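You operate a simulated robot arm through the tools that you are given. There is no shell and no other tool.

The job below is to be done with a simulated robot arm. You get a single attempt, and the scene is never put back.

JOB
Refill the tissue box with the pack marked SOFT and shut its lid.
Fine: slide the box back against the book rack.
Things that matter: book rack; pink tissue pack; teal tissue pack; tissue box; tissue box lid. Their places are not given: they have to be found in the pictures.

Only the result counts: the job must be done as asked and must still hold three seconds after the hand-in. Knocking over, shifting, dropping, spilling or breaking anything else fails it. Lids that push on must go on centred and level and be pressed home; caps that screw on are set level and turned clockwise until they are tight.

ROBOT AND FRAMES
A 7-joint arm with a fingered hand, fixed in place. Base frame: the origin is at the foot of the arm, x ahead of it, y to its left, z up. Lengths are in cm, angles in degrees, forces in N, time in s.
With the tool pointing down near the work surface it reaches from about 34 to 76 cm from the base axis. Its first joint turns from -166.0 to 166.0 degrees. Payload 4 kg.
The TCP is the grasp point between the finger pads, 2.6 cm short of the fingertips. In the tool frame z runs along the fingers and y along their closing line. The gripper opens to 13.2 cm. The gripper's body begins 7.3 cm behind the TCP. The gripper is a hand of 4 fingers: y runs from the thumb to the fingers, the wrist lies at [0, 0, -23.9] in the tool frame.
Orientation is that of the tool frame in the base frame, as a unit quaternion [w, x, y, z]. With the fingers straight down and closing along the base's y, the tool's x points along the base's -x, its y along +y and its z along -z.

CONTROLS
- The arm moves only by the tool apply_moves. Its argument "commands" is a list of rows, each a list of 2 entries, a list of its own where there are three numbers: the shift along the base's x, y, z in units of 50 mm (1.0 is 50 mm), then the turn, a rotation vector about the base's x, y, z in units of 8 degrees (1.0 is 8 degrees). In form: [[[tx, ty, tz], [rx, ry, rz]], ...]. A call has 1 to 20 rows; each row shifts and turns the commanded pose from where the row before left it. A call with a number of a shift or a turn outside -1 to 1 is refused whole. A row lasts 0.2 s, in which the tool goes at most 5 cm and 8.6 degrees; a call with a longer step from one row to the next is refused whole. A pose out of reach is approached as far as the arm can. The call stops where the force on the tool passes 40 N (or 10 N more than at its start, if that is more) or the arm is blocked; 0.2 s more then pass. In this call time passes only in rows, and 0.2 s behind the last. The reply holds the time, the measured pose of the TCP, the force on the tool along the base axes, the opening and the grip force, in the units named above and with some noise, with the torque about the TCP (base axes, N m) and any sound that the robot's microphone picked up.
- Cameras (640 x 400 px; columns grow to the right, rows downward): "scene" is fixed at [22.01, 64.95, 155.06]; the picture's right is [-0.98, -0.20, 0.00], its down [-0.20, 0.94, -0.29] and it looks along [0.06, -0.29, -0.96] (base axes); focal length 324 px, centre (320, 200). "wrist" rides on the gripper at [6.8, 0.2, -9.7] in the tool frame; the picture's right is [-0.03, 1.00, 0.00], its down [-0.82, -0.02, -0.58] and it looks along [-0.58, -0.01, 0.82] (tool axes); focal length 270 px, centre (320, 200).
- capture(camera): a new picture of that camera. It takes no simulated time.
- move_column(by): slides the trunk up (or, below 0, down) by that many cm; the arm rides with it, the base frame stays. It gives what a move gives, with no picture.
- finger_targets(finger1, finger2, finger3, thumb_bend): sets how far each is bent, from 0 (flat) to 1 (curled in); at 0.3 the hand is open as for a grip, at 0.7 the pads meet at the TCP. One left out holds its place. A second passes; each finger stops where it meets its share of the squeeze, and holds until it gets a number again. It is the only way to open and close the hand. It gives what a move gives, with no picture; readings hold the bend of each and the force on the fingers (four entries, about 0 where the hand has none), thumb and palm.
- point_at(camera, pixels): there is no depth. For up to 12 entries [column, row, z] of the newest picture of that camera ("zoom" is the newest enlarged one), the place [x, y] in the base frame at which the ray of that pixel passes the height z, good to about 0.3 cm. It takes no simulated time.
- zoom(camera, box): a new picture of the part [left, top, right, bottom] of that camera's present view, enlarged. It takes no simulated time.
- finish_job(): hands the job in; it is judged then, once.

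Open the gripper and draw the arm clear of the work before you hand the job in, unless the task says otherwise.

The tools are called after "Call:" as a command line: name --argument value ..., lists and objects as JSON in quotes. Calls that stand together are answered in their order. apply_moves: Moves the arm, as the interface text tells. Its arguments: {"type":"object","properties":{"commands":{"type":"array","items":{"type":"array"}}},"required":["commands"]} The other tools are called the same way: move_column (by) slides the trunk up or down; finger_targets (finger1, finger2, finger3, thumb_bend) moves the fingers one by one; capture (camera) takes a picture; point_at (camera, pixels) gives the place at which the rays of pixels pass given heights; zoom (camera, box) takes an enlarged picture of a part of a camera's view; finish_job () hands the job in.

At the start:

```text
time: 0.0
tcp_pos: [30.61, 35.24, 112.15]
ee_rot: [0.0, 0.0, 1.0, 0.0]
wrist_force: [0.8, 0.4, 0.7]
ft_torque: [-0.04, -0.03, -0.05]
opening: 13.19
finger_force: 0.1
shape: jaw
bend: [0.3, 0.3, 0.3, 0.3]
finger forces: [0.0, 0.1, 0.1, 0.0, 0.1, 0.0]
trunk travel left (down, up): [-50.0, 9.0]
```

scene: 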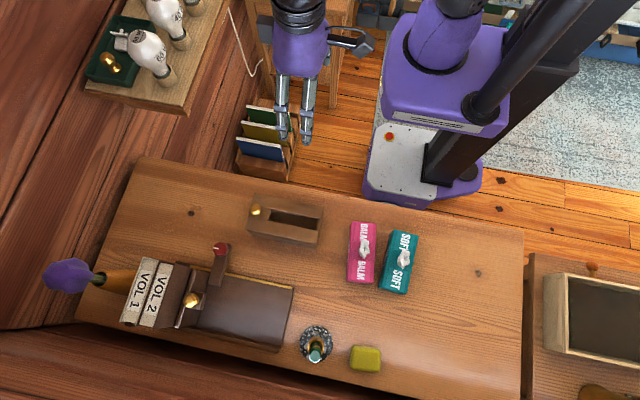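
wrist: 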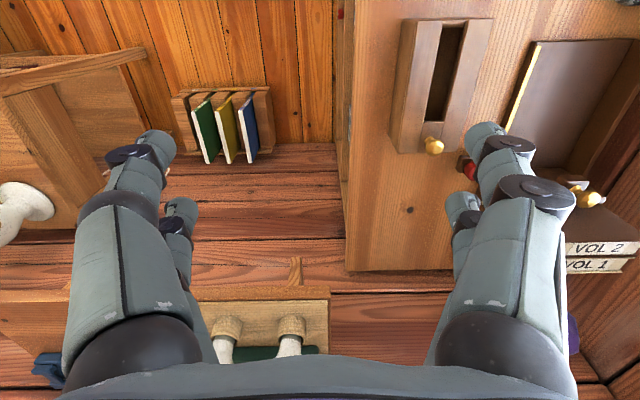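

The scene shows a teal pack marked SOFT near (399,262), a pink BALM pack near (361,252), a slotted lid-like block near (285,220) and a brown open box near (240,310). I'll enlarge these areas to understand them.

Call:
zoom --camera "scene" --box '[100, 170, 340, 370]'

Call:
zoom --camera "scene" --box '[230, 180, 450, 310]'

Call:
zoom --camera "wrist" --box '[340, 0, 640, 290]'

```text
2.00 times, centred on (220, 270) of scene
```

zoom: 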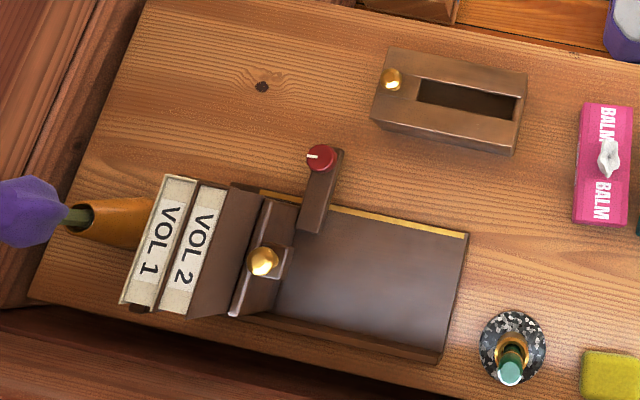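

```text
2.91 times, centred on (340, 245) of scene
```

zoom: 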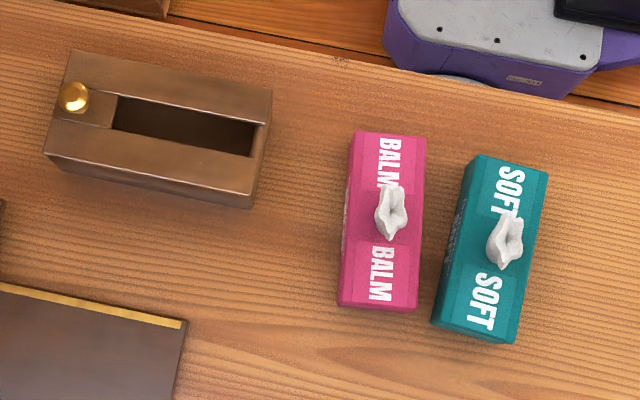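

```text
1.38 times, centred on (490, 145) of wrist
```

zoom: 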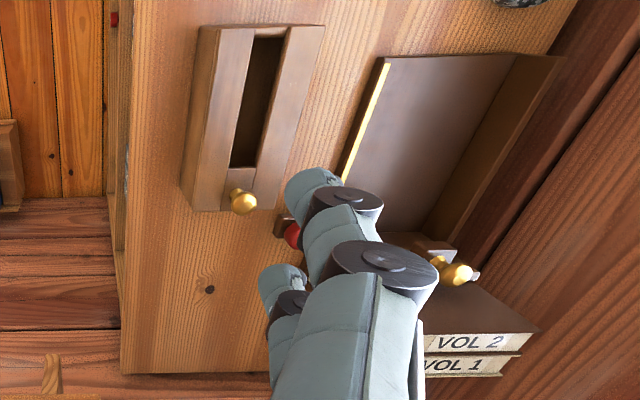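

The box near (285,220) in the scene has a slot on top and a gold knob; the table knot is at scene (192,212) and wrist (410,210). I'll triangulate the table height with both cameras.

Call:
point_at --camera "scene" --pixels '[[192, 212, 0], [192, 212, 40], [192, 212, 70], [192, 212, 90], [256, 211, 0], [256, 211, 80], [135, 158, 0], [135, 158, 80]]'

Call:
point_at --camera "wrist" --pixels '[[410, 210, 0], [410, 210, 40], [410, 210, 70], [410, 210, 90], [433, 145, 0], [433, 145, 80], [346, 271, 0], [346, 271, 80]]'

```text
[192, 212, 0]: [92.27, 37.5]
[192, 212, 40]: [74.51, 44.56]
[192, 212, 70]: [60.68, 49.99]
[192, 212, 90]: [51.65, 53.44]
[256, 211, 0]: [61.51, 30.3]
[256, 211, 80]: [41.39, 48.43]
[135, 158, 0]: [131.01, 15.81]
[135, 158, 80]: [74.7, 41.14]
```

```text
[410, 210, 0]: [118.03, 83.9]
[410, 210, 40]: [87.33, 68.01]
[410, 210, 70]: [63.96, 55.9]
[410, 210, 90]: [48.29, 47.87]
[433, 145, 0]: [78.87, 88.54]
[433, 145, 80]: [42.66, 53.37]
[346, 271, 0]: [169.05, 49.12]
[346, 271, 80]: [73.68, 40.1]
```

Both cameras agree on the knot at z≈80, so the table top is at about z=80. Next I'll measure the outlines of the box, packs and book rack at table height and a bit above it.

Call:
zoom --camera "scene" --box '[235, 185, 335, 250]'

Call:
point_at --camera "scene" --pixels '[[393, 230, 86], [421, 236, 86], [410, 298, 86], [379, 292, 86], [352, 224, 86], [376, 224, 86], [373, 286, 86], [347, 283, 86], [247, 231, 80], [317, 250, 80], [323, 209, 88], [254, 194, 88]]'

Call:
point_at --camera "scene" --pixels '[[295, 286, 80], [283, 350, 80], [220, 250, 90], [191, 299, 95], [121, 322, 80], [160, 260, 100], [316, 345, 80], [365, 358, 80], [523, 232, 80], [520, 400, 80], [76, 318, 80], [135, 158, 80]]'

```text
6.15 times, centred on (285, 218) of scene
```

zoom: 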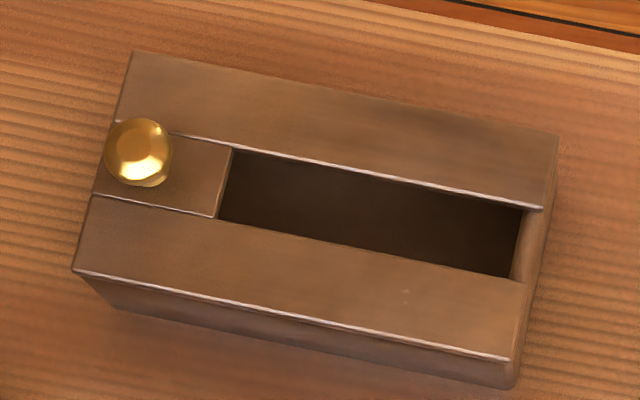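

```text
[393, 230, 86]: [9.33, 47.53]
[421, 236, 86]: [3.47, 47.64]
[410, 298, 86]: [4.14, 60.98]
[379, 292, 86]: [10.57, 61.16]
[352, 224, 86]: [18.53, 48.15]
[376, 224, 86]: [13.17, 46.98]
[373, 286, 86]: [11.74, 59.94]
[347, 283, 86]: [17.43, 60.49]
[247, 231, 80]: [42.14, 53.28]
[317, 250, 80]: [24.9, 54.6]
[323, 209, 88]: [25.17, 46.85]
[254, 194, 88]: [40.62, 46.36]
```

```text
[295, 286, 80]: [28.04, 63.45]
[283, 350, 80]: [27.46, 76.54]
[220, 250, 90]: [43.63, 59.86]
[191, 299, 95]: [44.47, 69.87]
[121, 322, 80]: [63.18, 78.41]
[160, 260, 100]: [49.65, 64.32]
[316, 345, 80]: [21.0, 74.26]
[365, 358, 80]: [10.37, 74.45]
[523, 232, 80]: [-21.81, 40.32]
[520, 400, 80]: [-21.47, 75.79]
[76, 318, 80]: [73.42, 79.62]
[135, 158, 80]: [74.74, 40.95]
```

The box (scene 247-323, 194-250) appears to have two top rails with a gold-knobbed piece between them, roughly x 25–41, y 46–54; the rack front edge runs along base x near y≈63. I'll move the hand to about (17,48,108) so the wrist camera looks at the box from above.

Call:
apply_moves --commands '[[[-0.544, 0.512, -0.16], [0, 0, 0]], [[-0.544, 0.512, -0.16], [0, 0, 0]], [[-0.544, 0.512, -0.16], [0, 0, 0]], [[-0.544, 0.512, -0.16], [0, 0, 0]], [[-0.544, 0.512, -0.16], [0, 0, 0]]]'

Call:
capture --camera "wrist"

Call:
capture --camera "scene"

```text
time: 1.2
tcp_pos: [17.07, 47.88, 108.01]
ee_rot: [0.0, 0.0, 1.0, 0.0]
wrist_force: [-0.5, 0.8, -0.1]
ft_torque: [0.03, -0.01, 0.0]
opening: 13.17
finger_force: 0.1
shape: jaw
bend: [0.3, 0.3, 0.3, 0.3]
finger forces: [0.0, 0.1, 0.0, 0.0, 0.1, 0.0]
trunk travel left (down, up): [-50.0, 9.0]
```

```text
taken
```

wrist: 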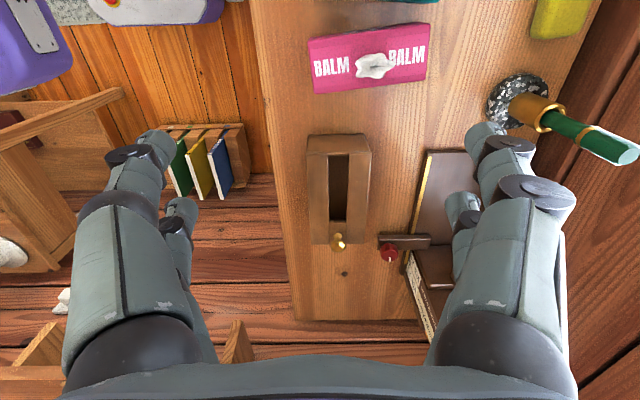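

```text
taken
```

scene: 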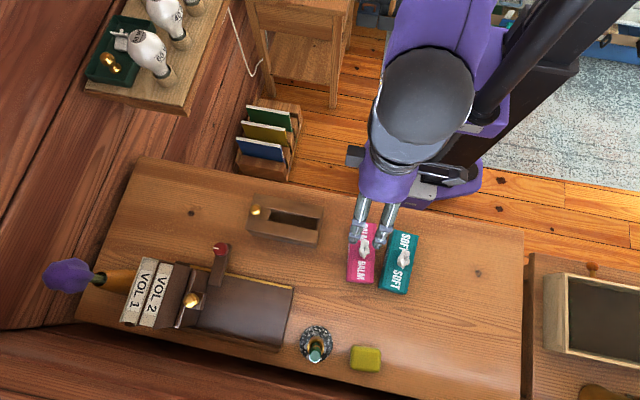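

Call:
zoom --camera "wrist" --box '[270, 115, 400, 265]'

Call:
zoom --camera "wrist" --box '[360, 130, 500, 330]'

```text
2.67 times, centred on (335, 190) of wrist
```

zoom: 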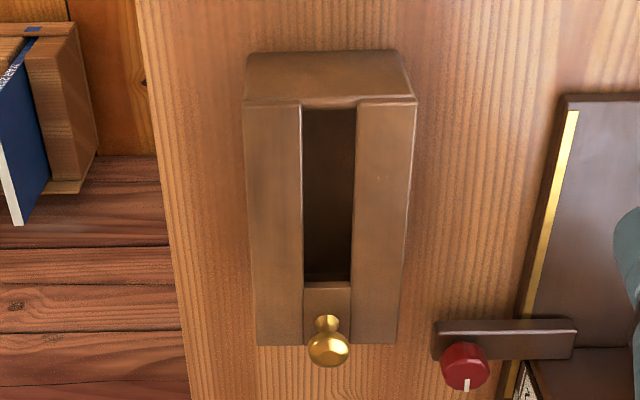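

```text
2.00 times, centred on (430, 230) of wrist
```

zoom: 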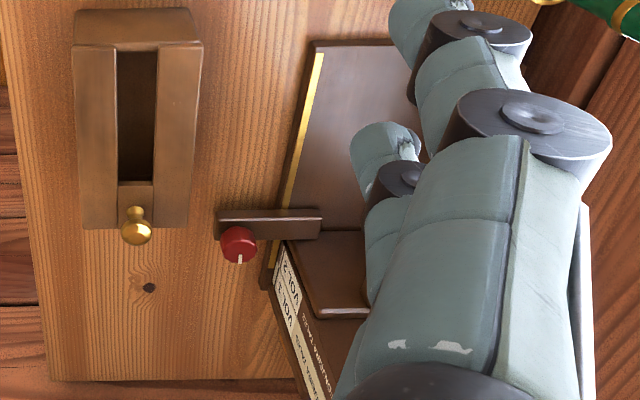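

The box has a U-shaped slotted top with a gold knob at its +x end (wrist (338,242)). I need to see how the lid moves, so I'll go closer, to TCP about (24,50,100).

Call:
apply_moves --commands '[[[0.47, 0.14, -0.53], [0, 0, 0]], [[0.47, 0.14, -0.53], [0, 0, 0]], [[0.47, 0.14, -0.53], [0, 0, 0]]]'

Call:
capture --camera "wrist"

Call:
zoom --camera "wrist" --box '[220, 80, 420, 300]'

```text
time: 2.0
tcp_pos: [24.14, 49.97, 100.2]
ee_rot: [0.0, 0.0, 1.0, -0.001]
wrist_force: [0.0, -0.1, -1.4]
ft_torque: [-0.01, 0.02, 0.02]
opening: 13.17
finger_force: 0.0
shape: jaw
bend: [0.3, 0.3, 0.3, 0.3]
finger forces: [0.1, 0.1, 0.0, 0.0, 0.0, 0.0]
trunk travel left (down, up): [-50.0, 9.0]
```

```text
taken
```

wrist: 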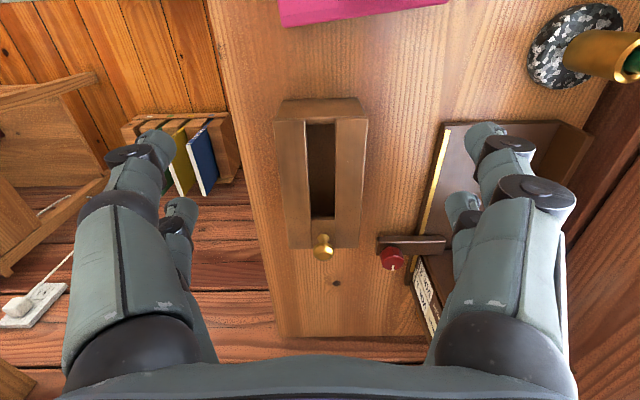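

```text
1.82 times, centred on (320, 190) of wrist
```

zoom: 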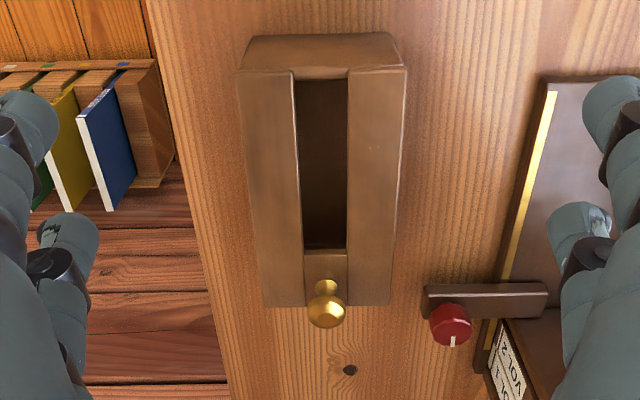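

The seams show three strips forming a U with the slot open at the −x end, which suggests a lid that slides (toward +x to open). I'll rotate the tool 90° about z, moving to about (33,38,100), to look at the box side from the robot's side.

Call:
apply_moves --commands '[[[0.15, -0.2, 0], [0, 0, 0.9375]], [[0.15, -0.2, 0], [0, 0, 0.9375]], [[0.15, -0.2, 0], [0, 0, 0.9375]], [[0.15, -0.2, 0], [0, 0, 0.9375]], [[0.15, -0.2, 0], [0, 0, 0.9375]], [[0.15, -0.2, 0], [0, 0, 0.9375]], [[0.15, -0.2, 0], [0, 0, 0.9375]], [[0.15, -0.2, 0], [0, 0, 0.9375]], [[0.15, -0.2, 0], [0, 0, 0.9375]], [[0.15, -0.2, 0], [0, 0, 0.9375]], [[0.15, -0.2, 0], [0, 0, 0.9375]], [[0.15, -0.2, 0], [0, 0, 0.9375]]]'

Call:
capture --camera "wrist"

```text
time: 4.6
tcp_pos: [33.01, 38.19, 100.25]
ee_rot: [-0.001, 0.709, -0.705, 0.0]
wrist_force: [0.2, 0.4, 0.1]
ft_torque: [-0.01, 0.02, -0.01]
opening: 13.21
finger_force: 0.2
shape: jaw
bend: [0.3, 0.3, 0.3, 0.3]
finger forces: [0.0, 0.1, 0.0, 0.0, 0.1, 0.0]
trunk travel left (down, up): [-50.0, 9.0]
```

```text
taken
```

wrist: 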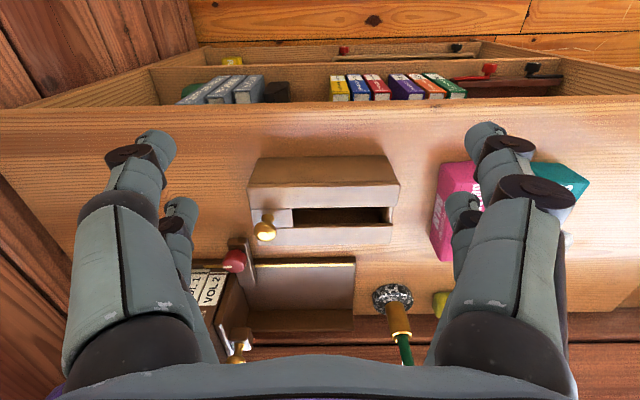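

The box is now at wrist (250-398, 155-245), seen from its −y side. I'll enlarge it and the rack region.

Call:
zoom --camera "wrist" --box '[235, 140, 415, 255]'

Call:
zoom --camera "wrist" --box '[180, 225, 420, 375]'

```text
3.48 times, centred on (325, 198) of wrist
```

zoom: 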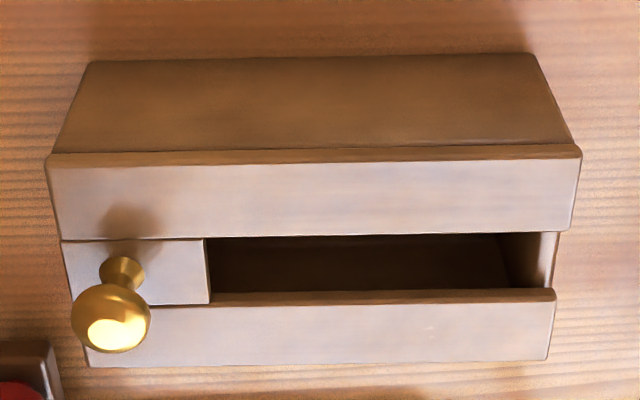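

```text
2.67 times, centred on (300, 300) of wrist
```

zoom: 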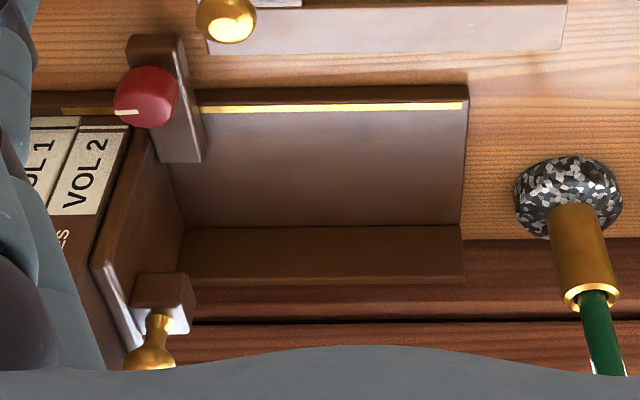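

The lid looks like a ~1 cm plate lying on the box body, possibly overhanging. I'll tilt the tool 24° about x and drop to about (33,35,91) for a low side view of the seam and the rack.

Call:
apply_moves --commands '[[[0, -0.15, -0.4], [0.75, 0, 0]], [[0, -0.15, -0.4], [0.75, 0, 0]], [[0, -0.15, -0.4], [0.75, 0, 0]], [[0, -0.15, -0.4], [0.75, 0, 0]]]'

Call:
capture --camera "wrist"

Call:
zoom --camera "wrist" --box '[210, 140, 450, 290]'

```text
time: 5.6
tcp_pos: [33.03, 34.94, 92.19]
ee_rot: [-0.148, 0.692, -0.691, -0.147]
wrist_force: [-0.1, -0.5, 0.7]
ft_torque: [-0.03, 0.02, -0.03]
opening: 13.19
finger_force: 0.0
shape: jaw
bend: [0.3, 0.3, 0.3, 0.3]
finger forces: [0.0, 0.0, 0.0, 0.0, 0.0, 0.0]
trunk travel left (down, up): [-50.0, 9.0]
```

```text
taken
```

wrist: 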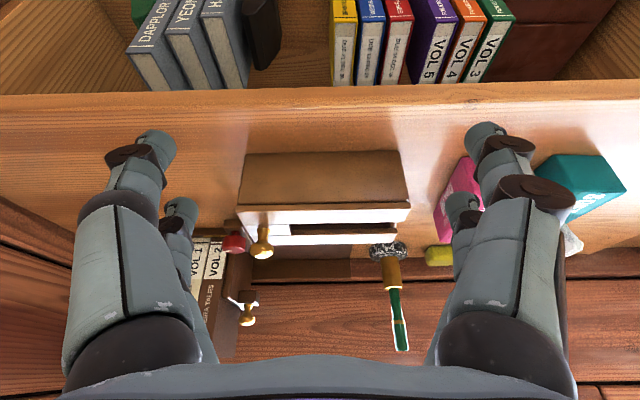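

```text
2.67 times, centred on (330, 215) of wrist
```

zoom: 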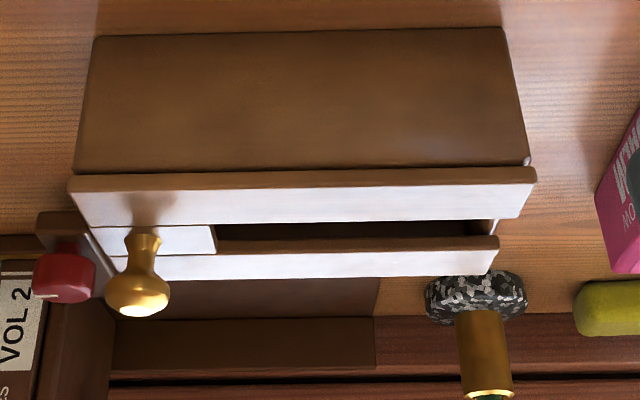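

The lid plate overhangs the body slightly all around and no hinge is visible from this side. I'll swing around 40° toward the +x end to look at the knob end.

Call:
apply_moves --commands '[[[0.6, 0.2, 0.12], [0, 0, 1]], [[0.6, 0.2, 0.12], [0, 0, 1]], [[0.6, 0.2, 0.12], [0, 0, 1]], [[0.6, 0.2, 0.12], [0, 0, 1]], [[0.6, 0.2, 0.12], [0, 0, 1]]]'

Call:
capture --camera "wrist"

Call:
zoom --camera "wrist" --box '[210, 130, 450, 280]'

```text
time: 6.8
tcp_pos: [48.04, 40.08, 95.08]
ee_rot: [-0.087, 0.887, -0.413, -0.189]
wrist_force: [-0.2, 0.7, -0.5]
ft_torque: [-0.03, 0.01, 0.03]
opening: 13.2
finger_force: 0.1
shape: jaw
bend: [0.3, 0.3, 0.3, 0.3]
finger forces: [0.1, 0.0, 0.0, 0.0, 0.0, 0.0]
trunk travel left (down, up): [-50.0, 9.0]
```

```text
taken
```

wrist: 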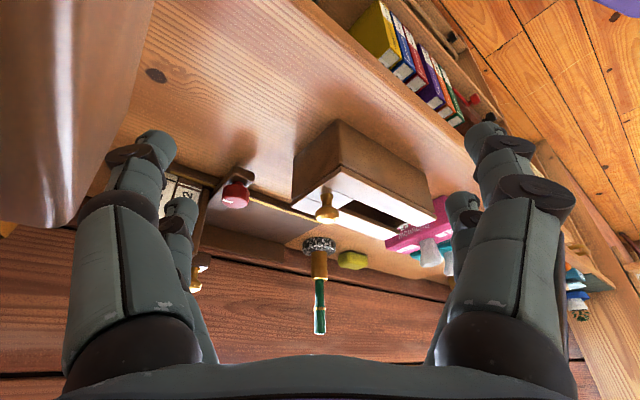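

```text
2.67 times, centred on (330, 205) of wrist
```

zoom: 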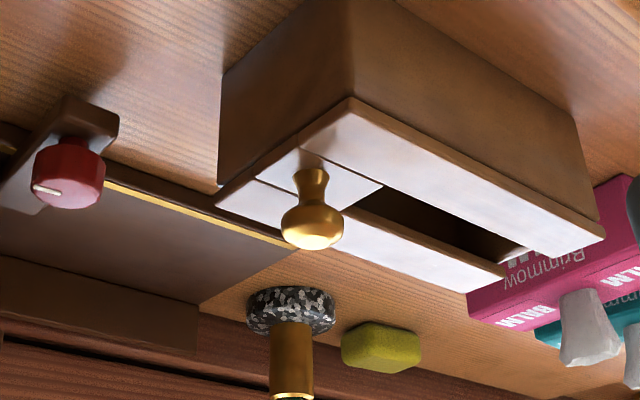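

The lid is a U plate on the body with the knob at the +x end (zoom (312,210)) and slot open at −x. I'll triangulate the lid corners using this zoom and the scene camera.

Call:
point_at --camera "zoom" --pixels '[[350, 100, 84], [350, 100, 90], [216, 203, 84], [216, 203, 90], [605, 240, 84], [605, 240, 90], [505, 276, 84], [505, 276, 90], [312, 240, 86], [312, 240, 94], [220, 70, 80], [220, 185, 84]]'

Call:
point_at --camera "scene" --pixels '[[254.9, 193.9, 84], [254.9, 193.9, 90], [244.7, 229.4, 84], [244.7, 229.4, 90], [323.7, 207.1, 84], [323.7, 207.1, 90], [315.9, 244.0, 84], [315.9, 244.0, 90], [255.6, 210.5, 86], [255.6, 210.5, 94]]'

```text
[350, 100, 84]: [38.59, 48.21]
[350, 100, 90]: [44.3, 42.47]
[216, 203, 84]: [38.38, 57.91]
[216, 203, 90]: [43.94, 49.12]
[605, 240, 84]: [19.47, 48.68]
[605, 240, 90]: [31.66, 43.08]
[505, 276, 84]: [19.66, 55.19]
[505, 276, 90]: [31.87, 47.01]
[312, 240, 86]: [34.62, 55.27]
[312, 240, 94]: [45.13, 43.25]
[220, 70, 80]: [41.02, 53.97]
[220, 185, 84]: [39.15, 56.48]
```

```text
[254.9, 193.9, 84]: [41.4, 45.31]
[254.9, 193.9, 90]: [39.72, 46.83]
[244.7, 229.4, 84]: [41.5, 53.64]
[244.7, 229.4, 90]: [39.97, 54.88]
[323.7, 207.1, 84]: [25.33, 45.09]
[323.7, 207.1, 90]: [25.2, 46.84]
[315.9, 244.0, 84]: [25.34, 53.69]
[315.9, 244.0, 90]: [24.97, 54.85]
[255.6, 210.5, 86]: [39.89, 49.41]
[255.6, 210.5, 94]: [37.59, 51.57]
```

Triangulation gives the lid top at z≈86.7, spanning x 25.2–40.7, y 46–54.2 (axis-aligned), with the knob at about (39,50.3), top z≈89.3. I'll bring the tool vertical with fingers closing along x, above the knob, and partly close the hand.

Call:
apply_moves --commands '[[[0, 0, 0.2], [0, 0, -1]], [[0, 0, 0.2], [0, 0, -1]], [[0, 0, 0.2], [0, 0, -1]], [[0, 0, 0.2], [0, 0, -1]], [[0, 0, 0.2], [0, 0, -1]], [[-0.45, 0.5, 0], [-0.75, 0, 0]], [[-0.45, 0.5, 0], [-0.75, 0, 0]], [[-0.45, 0.5, 0], [-0.75, 0, 0]], [[-0.45, 0.5, 0], [-0.75, 0, 0]]]'

Call:
finger_targets --finger1 0.5 --finger2 0.5 --finger3 0.5 --thumb_bend 0.5

Call:
capture --camera "wrist"

Call:
capture --camera "scene"

```text
time: 8.8
tcp_pos: [39.1, 50.11, 100.2]
ee_rot: [-0.001, -0.707, 0.707, 0.0]
wrist_force: [-0.2, -0.4, 0.9]
ft_torque: [0.0, 0.01, 0.01]
opening: 13.2
finger_force: 0.0
shape: jaw
bend: [0.3, 0.3, 0.3, 0.3]
finger forces: [0.1, 0.1, 0.0, 0.0, 0.0, 0.0]
trunk travel left (down, up): [-50.0, 9.0]
```

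```text
time: 9.8
tcp_pos: [38.92, 50.02, 100.1]
ee_rot: [0.001, -0.707, 0.708, 0.0]
wrist_force: [-0.1, 0.5, 1.1]
ft_torque: [0.04, 0.0, 0.01]
opening: 6.65
finger_force: 0.0
shape: fingers
bend: [0.5, 0.5, 0.5, 0.5]
finger forces: [0.0, 0.1, 0.1, 0.0, 0.0, 0.1]
trunk travel left (down, up): [-50.0, 9.0]
```

```text
taken
```

wrist: 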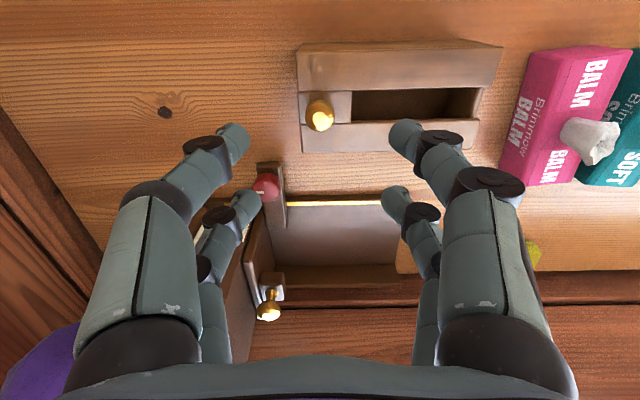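

```text
taken
```

scene: 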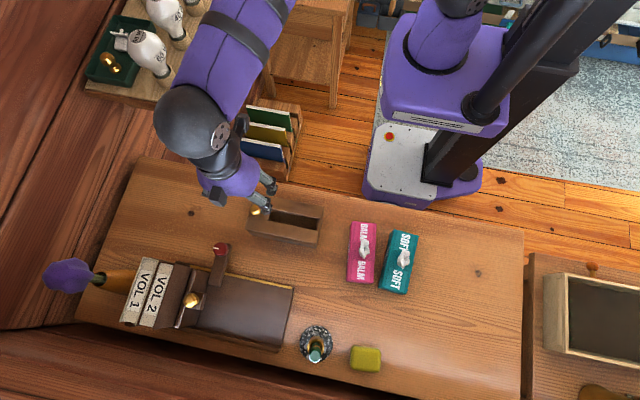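

The knob appears at wrist (320,115). I want to understand how the fingers are laid out, so I'll zoom in on the hand in the wrist view.

Call:
zoom --camera "wrist" --box '[130, 100, 500, 330]'

Call:
zoom --camera "scene" --box '[170, 100, 330, 250]'

```text
1.73 times, centred on (315, 215) of wrist
```

zoom: 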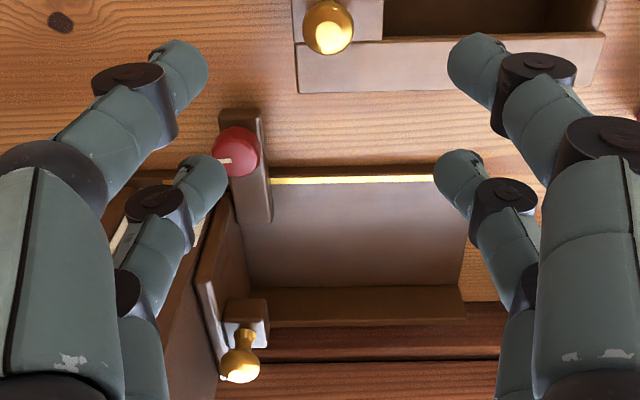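

```text
2.67 times, centred on (250, 175) of scene
```

zoom: 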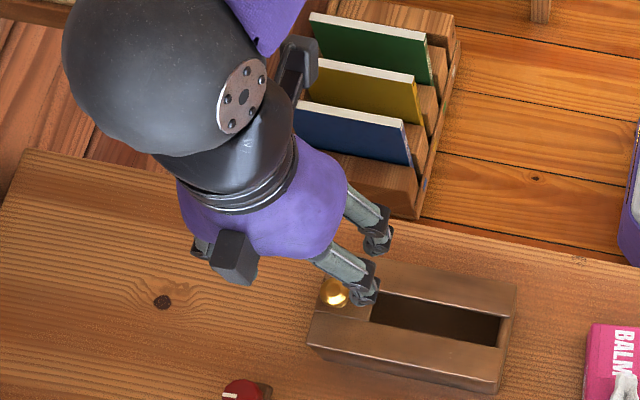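

There are two fingers visible on each side, spaced along tool x. I'll open finger1 only to learn which is which (free air, TCP at z=100).

Call:
finger_targets --finger1 0.3

Call:
capture --camera "wrist"

Call:
finger_targets --finger1 0.5 --thumb_bend 0.3

Call:
capture --camera "wrist"

```text
time: 10.8
tcp_pos: [38.99, 50.12, 100.25]
ee_rot: [0.0, 0.707, -0.707, 0.0]
wrist_force: [0.3, -0.3, 0.3]
ft_torque: [0.0, 0.01, 0.04]
opening: 9.98
finger_force: 0.1
shape: fingers
bend: [0.3, 0.5, 0.5, 0.5]
finger forces: [0.0, 0.1, 0.0, 0.0, 0.0, 0.1]
trunk travel left (down, up): [-50.0, 9.0]
```

```text
taken
```

wrist: 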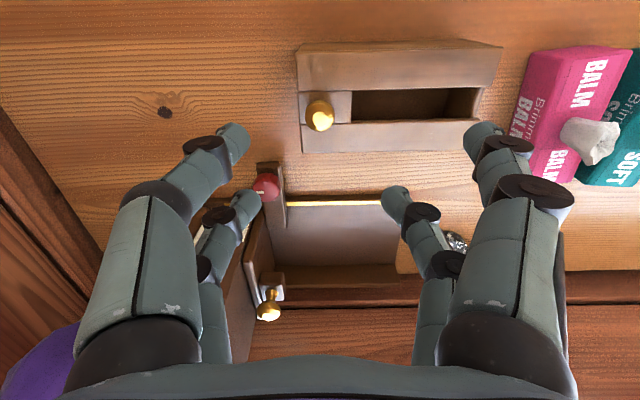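

```text
time: 11.8
tcp_pos: [39.03, 50.07, 100.27]
ee_rot: [0.0, -0.707, 0.707, 0.0]
wrist_force: [-0.5, 0.1, 0.2]
ft_torque: [0.01, -0.01, -0.01]
opening: 10.0
finger_force: 0.0
shape: fingers
bend: [0.5, 0.5, 0.5, 0.3]
finger forces: [0.0, 0.0, 0.0, 0.0, 0.0, 0.1]
trunk travel left (down, up): [-50.0, 9.0]
```

```text
taken
```

wrist: 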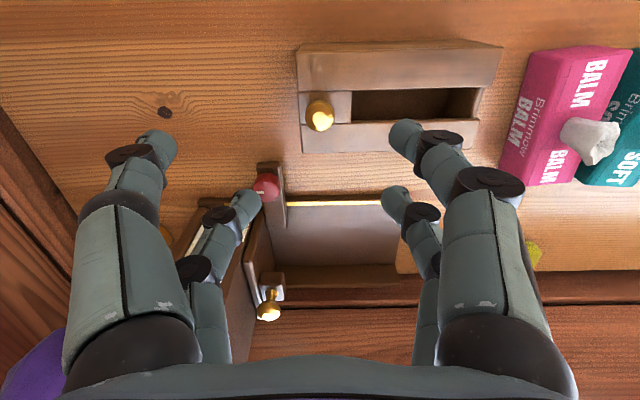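

finger1 and thumb form the near pair (tool +x, i.e. toward −y now), finger2/finger3 the far pair. The knob is at wrist (320,115); I'll refine its position and also measure the lever, rack edge and packs from this picture.

Call:
point_at --camera "wrist" --pixels '[[320, 115, 88.7], [320, 125, 88.7], [300, 93, 86.7], [500, 88, 86.7], [304, 152, 86.7], [473, 152, 86.7], [287, 203, 80], [287, 203, 84], [381, 203, 84], [257, 163, 84], [282, 163, 84], [266, 187, 86]]'

Call:
zoom --camera "wrist" --box '[240, 30, 520, 220]'

```text
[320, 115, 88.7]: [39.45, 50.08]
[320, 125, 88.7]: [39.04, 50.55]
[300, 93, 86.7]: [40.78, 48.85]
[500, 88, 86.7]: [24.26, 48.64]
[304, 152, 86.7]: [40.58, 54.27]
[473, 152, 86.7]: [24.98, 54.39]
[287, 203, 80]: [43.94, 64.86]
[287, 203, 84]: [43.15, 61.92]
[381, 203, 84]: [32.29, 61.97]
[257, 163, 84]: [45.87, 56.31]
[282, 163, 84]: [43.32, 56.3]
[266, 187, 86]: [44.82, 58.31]
```

```text
2.11 times, centred on (380, 125) of wrist
```

zoom: 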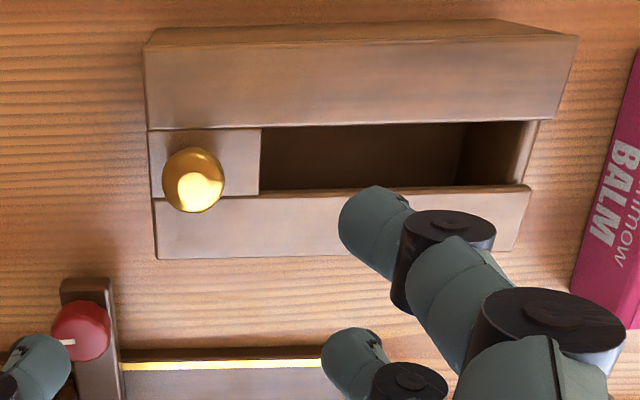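

The knob is at about (39.2,50.3). To stay clear of the red lever (y≥56) I'll use the far pair (finger2/3) on the knob: open the near pair, move TCP to (39.2,48.3) and descend to z≈92.

Call:
finger_targets --finger1 0.3 --finger2 0.5 --finger3 0.5 --thumb_bend 0.3

Call:
apply_moves --commands '[[[0.04, -0.36, -0.4], [0, 0, 0]], [[0, 0, -0.6], [0, 0, 0]], [[0, 0, -0.6], [0, 0, 0]]]'

Call:
capture --camera "wrist"

```text
time: 12.8
tcp_pos: [39.1, 50.01, 100.23]
ee_rot: [0.001, -0.707, 0.708, -0.001]
wrist_force: [0.7, -0.6, 0.8]
ft_torque: [-0.02, -0.01, 0.02]
opening: 13.24
finger_force: 0.1
shape: fingers
bend: [0.3, 0.5, 0.5, 0.3]
finger forces: [0.0, 0.1, 0.1, 0.0, 0.0, 0.0]
trunk travel left (down, up): [-50.0, 9.0]
```

```text
time: 13.6
tcp_pos: [39.26, 48.27, 92.19]
ee_rot: [0.0, -0.707, 0.707, 0.0]
wrist_force: [-0.7, -0.1, 0.1]
ft_torque: [-0.01, 0.0, 0.02]
opening: 13.24
finger_force: 0.2
shape: fingers
bend: [0.3, 0.5, 0.5, 0.3]
finger forces: [0.0, 0.1, 0.1, 0.0, 0.1, 0.0]
trunk travel left (down, up): [-50.0, 9.0]
```

```text
taken
```

wrist: 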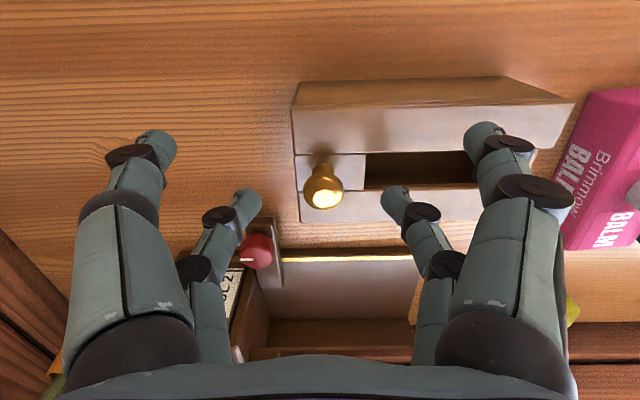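

The knob (323,190) is centred between the far finger tips (248,197) and (393,197). I'll descend 2 cm to z≈90.2 and check.

Call:
apply_moves --commands '[[[0, 0, -0.2], [0, 0, 0]], [[0, 0, -0.2], [0, 0, 0]]]'

Call:
capture --camera "wrist"

Call:
zoom --camera "wrist" --box '[220, 110, 440, 270]'

```text
time: 14.2
tcp_pos: [39.38, 48.28, 90.06]
ee_rot: [0.001, 0.707, -0.707, 0.0]
wrist_force: [0.6, 0.3, -0.4]
ft_torque: [-0.01, -0.02, 0.01]
opening: 13.26
finger_force: 0.1
shape: fingers
bend: [0.3, 0.5, 0.5, 0.3]
finger forces: [0.0, 0.0, 0.1, 0.0, 0.1, 0.0]
trunk travel left (down, up): [-50.0, 9.0]
```

```text
taken
```

wrist: 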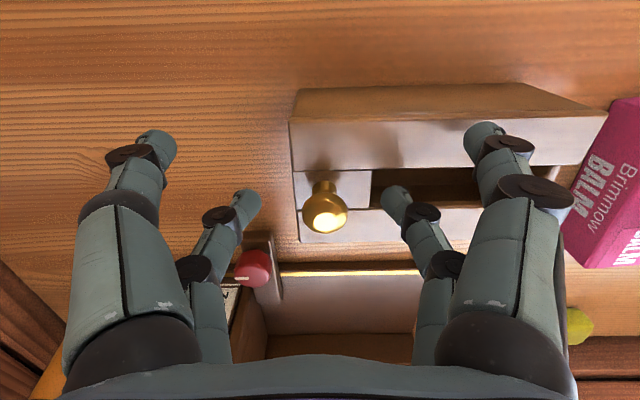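

```text
2.50 times, centred on (330, 190) of wrist
```

zoom: 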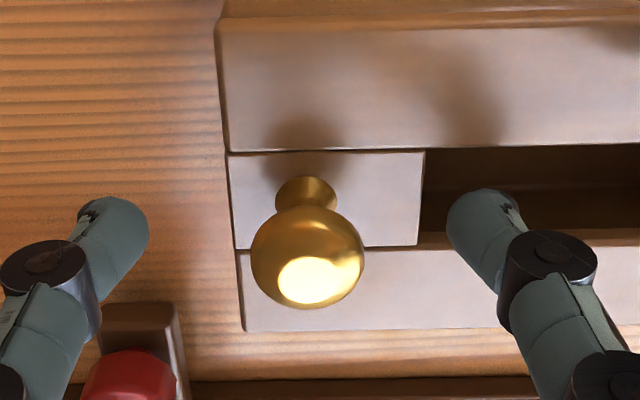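

The bulb (325,213) sits between the far tips; it's about 0.2 cm toward −x. I'll nudge −0.2 cm in x and then close finger2/finger3 on it.

Call:
apply_moves --commands '[[[-0.04, 0, 0], [0, 0, 0]]]'

Call:
finger_targets --finger2 0.68 --finger3 0.68

Call:
zoom --camera "wrist" --box '[200, 70, 520, 280]'

```text
time: 14.6
tcp_pos: [39.03, 48.29, 90.15]
ee_rot: [0.0, -0.707, 0.707, 0.0]
wrist_force: [0.3, 0.7, -0.1]
ft_torque: [0.02, 0.0, 0.01]
opening: 13.24
finger_force: 0.1
shape: fingers
bend: [0.3, 0.5, 0.5, 0.3]
finger forces: [0.0, 0.0, 0.1, 0.0, 0.0, 0.0]
trunk travel left (down, up): [-50.0, 9.0]
```

```text
time: 15.6
tcp_pos: [39.06, 48.24, 90.16]
ee_rot: [0.001, -0.707, 0.707, 0.0]
wrist_force: [1.0, 0.4, 0.1]
ft_torque: [0.01, 0.0, 0.02]
opening: 13.27
finger_force: 1.4
shape: fingers
bend: [0.3, 0.66, 0.66, 0.3]
finger forces: [0.1, 1.6, 1.6, 0.0, 0.0, 0.0]
trunk travel left (down, up): [-50.0, 9.0]
```

```text
1.90 times, centred on (360, 175) of wrist
```

zoom: 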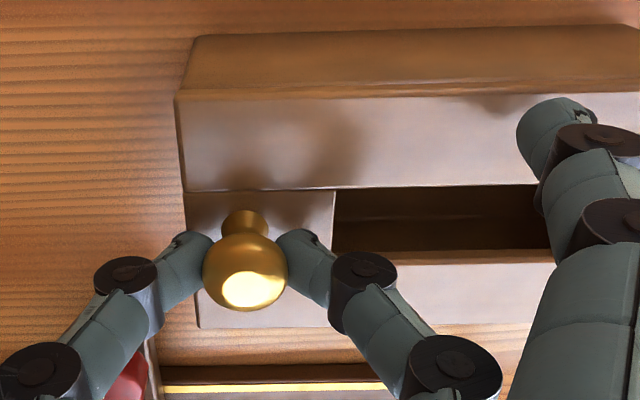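

Both fingers touch the knob with 1.6 N at bend 0.66. I'll squeeze harder and then lift 0.4 cm very gently to see whether the lid lifts off.

Call:
finger_targets --finger2 0.85 --finger3 0.85

Call:
apply_moves --commands '[[[0, 0, 0.04], [0, 0, 0]], [[0, 0, 0.04], [0, 0, 0]]]'

Call:
zoom --camera "wrist" --box '[200, 70, 520, 280]'

```text
time: 16.6
tcp_pos: [39.09, 48.2, 90.15]
ee_rot: [-0.001, -0.707, 0.707, -0.001]
wrist_force: [-0.5, -0.3, -0.2]
ft_torque: [-0.06, 0.02, 0.03]
opening: 13.24
finger_force: 7.0
shape: fingers
bend: [0.3, 0.67, 0.67, 0.3]
finger forces: [0.0, 6.9, 7.0, 0.0, 0.0, 0.0]
trunk travel left (down, up): [-50.0, 9.0]
```

```text
time: 17.2
tcp_pos: [39.11, 48.3, 90.6]
ee_rot: [0.0, 0.707, -0.707, 0.0]
wrist_force: [0.0, -0.5, -5.4]
ft_torque: [-0.11, -0.03, 0.02]
opening: 13.23
finger_force: 7.0
shape: fingers
bend: [0.3, 0.67, 0.67, 0.3]
finger forces: [0.1, 7.4, 6.5, 0.0, 0.0, 0.0]
trunk travel left (down, up): [-50.0, 9.0]
```

```text
1.90 times, centred on (360, 175) of wrist
```

zoom: 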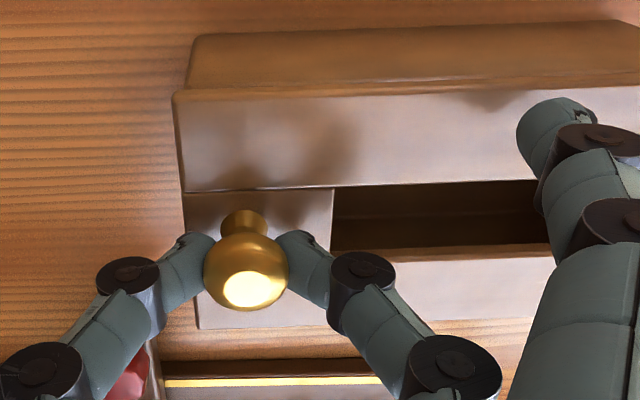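

Lifting 0.4 cm gives a 5.4 N load, so either the lid is heavy or the box rises with it. I'll inspect the scene camera and the wrist view of the box's base edge.

Call:
zoom --camera "wrist" --box '[270, 70, 420, 170]'

Call:
zoom --camera "scene" --box '[235, 185, 335, 250]'

```text
4.00 times, centred on (345, 120) of wrist
```

zoom: 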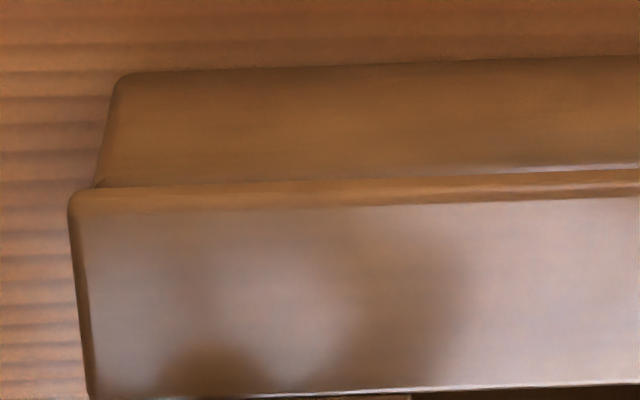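

```text
6.15 times, centred on (285, 218) of scene
```

zoom: 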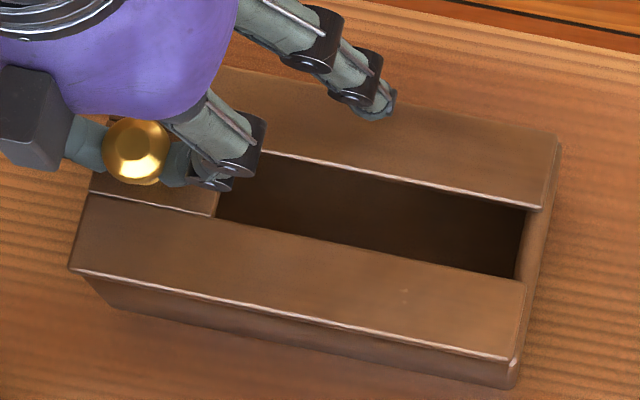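

The load has no moment about y, which fits the whole box tipping slightly (lid captive on the body), so probably a sliding lid. I'll lower back and try pulling the knob +x by 1 cm.

Call:
apply_moves --commands '[[[0, 0, -0.04], [0, 0, 0]], [[0, 0, -0.04], [0, 0, 0]], [[0.05, 0, 0], [0, 0, 0]], [[0.05, 0, 0], [0, 0, 0]], [[0.05, 0, 0], [0, 0, 0]], [[0.05, 0, 0], [0, 0, 0]]]'

Call:
zoom --camera "wrist" --box '[200, 70, 520, 280]'

Call:
zoom --camera "scene" --box '[235, 185, 335, 250]'

```text
time: 18.6
tcp_pos: [40.05, 48.27, 90.14]
ee_rot: [-0.001, -0.707, 0.707, 0.0]
wrist_force: [-0.5, 1.0, -3.9]
ft_torque: [-0.06, 0.01, -0.04]
opening: 13.25
finger_force: 7.1
shape: fingers
bend: [0.3, 0.67, 0.67, 0.3]
finger forces: [0.1, 7.2, 6.7, 0.1, 0.1, 0.0]
trunk travel left (down, up): [-50.0, 9.0]
```

```text
1.90 times, centred on (360, 175) of wrist
```

zoom: 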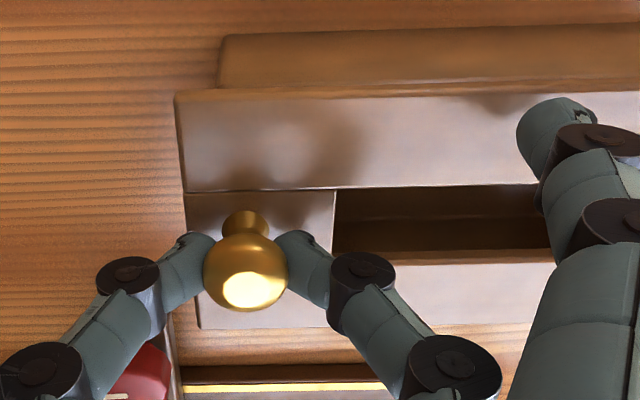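

```text
6.15 times, centred on (285, 218) of scene
```

zoom: 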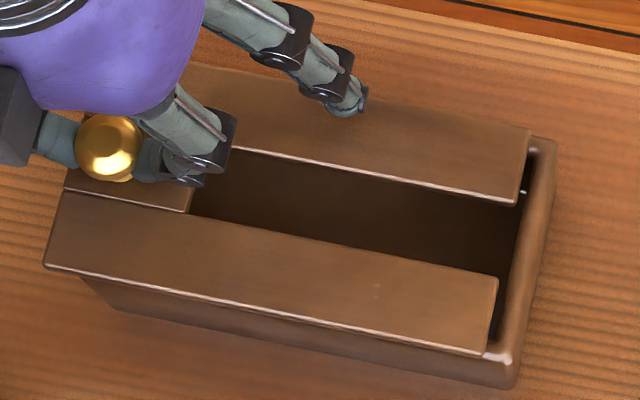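

The lid slid 1 cm +x relative to the body with almost no force, so it is a sliding lid. I'll continue pulling +x another 5 cm, easing z down 0.1 cm.

Call:
apply_moves --commands '[[[0.1, 0, -0.02], [0, 0, 0]], [[0.1, 0, 0], [0, 0, 0]], [[0.1, 0, 0], [0, 0, 0]], [[0.1, 0, 0], [0, 0, 0]], [[0.1, 0, 0], [0, 0, 0]], [[0.1, 0, 0], [0, 0, 0]], [[0.1, 0, 0], [0, 0, 0]], [[0.1, 0, 0], [0, 0, 0]], [[0.1, 0, 0], [0, 0, 0]], [[0.1, 0, 0], [0, 0, 0]]]'

Call:
capture --camera "wrist"

Call:
zoom --camera "scene" --box '[205, 170, 335, 255]'

```text
time: 20.8
tcp_pos: [45.02, 48.22, 89.97]
ee_rot: [0.0, 0.707, -0.707, 0.0]
wrist_force: [-0.1, 1.4, -0.7]
ft_torque: [0.02, 0.0, 0.03]
opening: 13.26
finger_force: 7.1
shape: fingers
bend: [0.3, 0.67, 0.67, 0.3]
finger forces: [0.0, 7.1, 7.0, 0.0, 0.0, 0.1]
trunk travel left (down, up): [-50.0, 9.0]
```

```text
taken
```

wrist: 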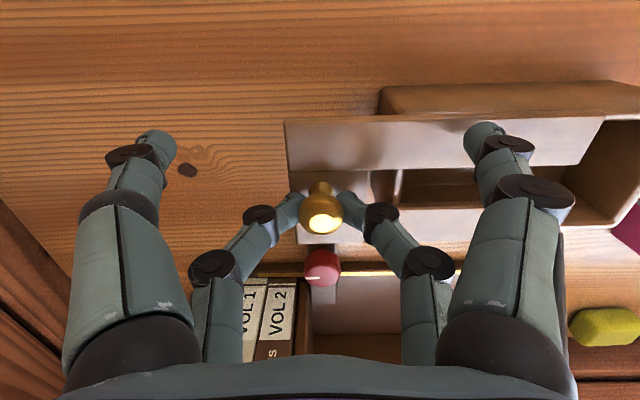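

```text
4.71 times, centred on (270, 212) of scene
```

zoom: 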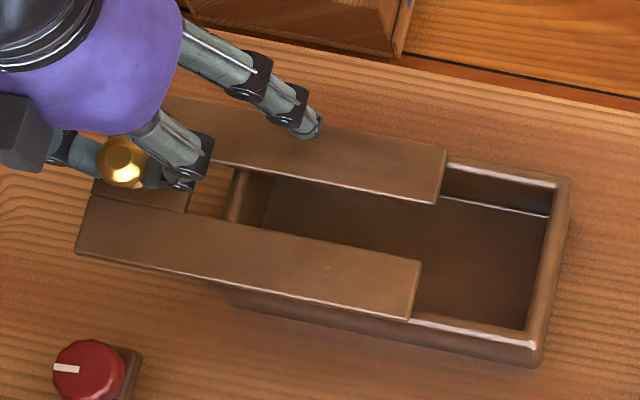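

The interior is opening up cleanly. I'll pull 4 cm more in +x.

Call:
apply_moves --commands '[[[0.1, 0, 0], [0, 0, 0]], [[0.1, 0, 0], [0, 0, 0]], [[0.1, 0, 0], [0, 0, 0]], [[0.1, 0, 0], [0, 0, 0]], [[0.1, 0, 0], [0, 0, 0]], [[0.1, 0, 0], [0, 0, 0]], [[0.1, 0, 0], [0, 0, 0]], [[0.1, 0, 0], [0, 0, 0]]]'

Call:
zoom --camera "scene" --box '[175, 165, 335, 265]'

```text
time: 22.6
tcp_pos: [49.02, 48.27, 90.16]
ee_rot: [0.0, -0.707, 0.708, 0.0]
wrist_force: [0.2, 1.3, -0.8]
ft_torque: [0.04, 0.02, 0.0]
opening: 13.25
finger_force: 6.5
shape: fingers
bend: [0.3, 0.67, 0.68, 0.3]
finger forces: [0.0, 7.2, 7.2, 0.0, 0.0, 0.0]
trunk travel left (down, up): [-50.0, 9.0]
```

```text
4.00 times, centred on (255, 215) of scene
```

zoom: 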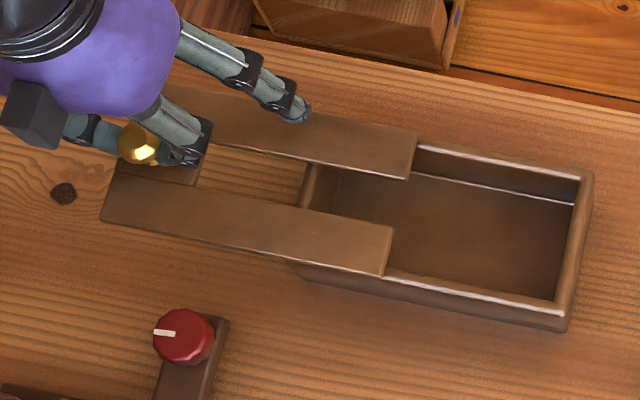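

Now the lid's −x end is at about x=35. I'll pull 3 cm further and look at forces for any end stop.

Call:
apply_moves --commands '[[[0.1, 0, 0], [0, 0, 0]], [[0.1, 0, 0], [0, 0, 0]], [[0.1, 0, 0], [0, 0, 0]], [[0.1, 0, 0], [0, 0, 0]], [[0.1, 0, 0], [0, 0, 0]], [[0.1, 0, 0], [0, 0, 0]]]'

Call:
zoom --camera "scene" --box '[175, 165, 335, 265]'

```text
time: 24.0
tcp_pos: [52.14, 48.39, 90.0]
ee_rot: [0.0, -0.707, 0.707, 0.0]
wrist_force: [1.1, 0.6, 0.0]
ft_torque: [0.0, -0.01, 0.0]
opening: 13.27
finger_force: 7.3
shape: fingers
bend: [0.3, 0.68, 0.68, 0.3]
finger forces: [0.0, 7.2, 7.3, 0.0, 0.1, 0.0]
trunk travel left (down, up): [-50.0, 9.0]
```

```text
4.00 times, centred on (255, 215) of scene
```

zoom: 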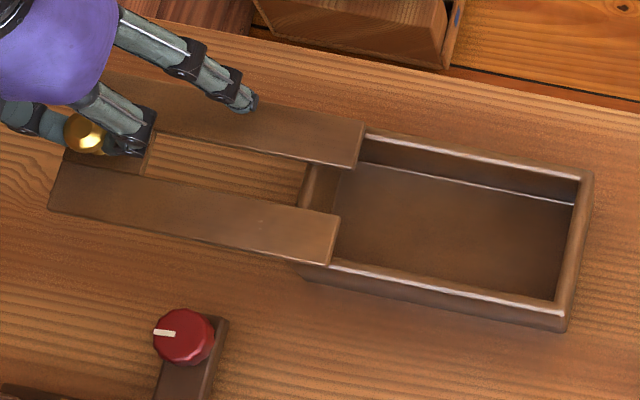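

Still no stop. I'll pull 1 cm more and re-check.

Call:
apply_moves --commands '[[[0.1, 0, 0], [0, 0, 0]], [[0.1, 0, 0], [0, 0, 0]]]'

Call:
zoom --camera "scene" --box '[175, 165, 335, 265]'

Call:
capture --camera "wrist"

```text
time: 24.6
tcp_pos: [52.88, 48.34, 89.98]
ee_rot: [0.001, 0.707, -0.707, 0.0]
wrist_force: [-0.3, 0.3, 0.5]
ft_torque: [0.03, 0.02, -0.01]
opening: 13.24
finger_force: 7.0
shape: fingers
bend: [0.3, 0.68, 0.68, 0.3]
finger forces: [0.0, 7.2, 7.3, 0.0, 0.0, 0.1]
trunk travel left (down, up): [-50.0, 9.0]
```

```text
4.00 times, centred on (255, 215) of scene
```

zoom: 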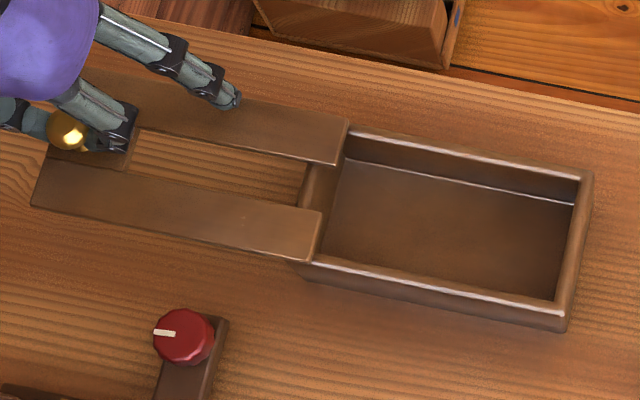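

```text
taken
```

wrist: 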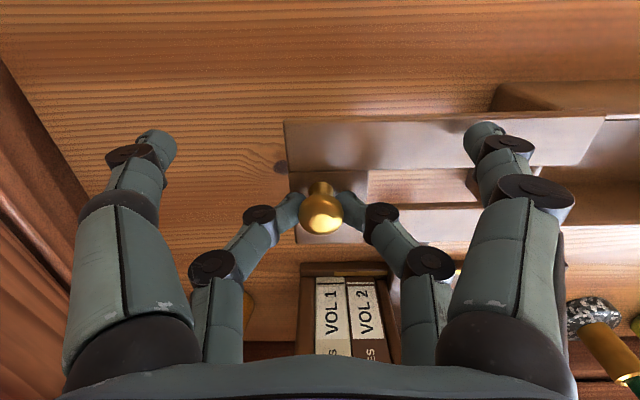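

The lid still overlaps the inner +x wall by roughly half a centimetre. I'll pull another 1 cm, then check for the stop.

Call:
apply_moves --commands '[[[0.1, 0, 0], [0, 0, 0]], [[0.1, 0, 0], [0, 0, 0]]]'

Call:
zoom --camera "scene" --box '[175, 165, 335, 265]'

```text
time: 25.2
tcp_pos: [54.16, 48.23, 90.07]
ee_rot: [0.0, -0.707, 0.707, 0.0]
wrist_force: [0.0, 1.9, -1.3]
ft_torque: [0.03, 0.01, -0.02]
opening: 13.25
finger_force: 7.2
shape: fingers
bend: [0.3, 0.68, 0.68, 0.3]
finger forces: [0.0, 7.3, 7.4, 0.0, 0.1, 0.0]
trunk travel left (down, up): [-50.0, 9.0]
```

```text
4.00 times, centred on (255, 215) of scene
```

zoom: 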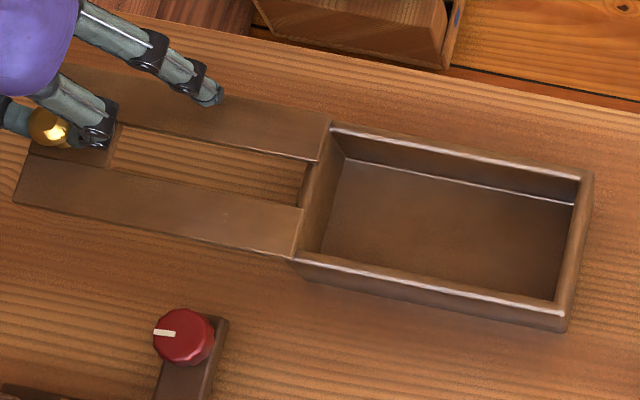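

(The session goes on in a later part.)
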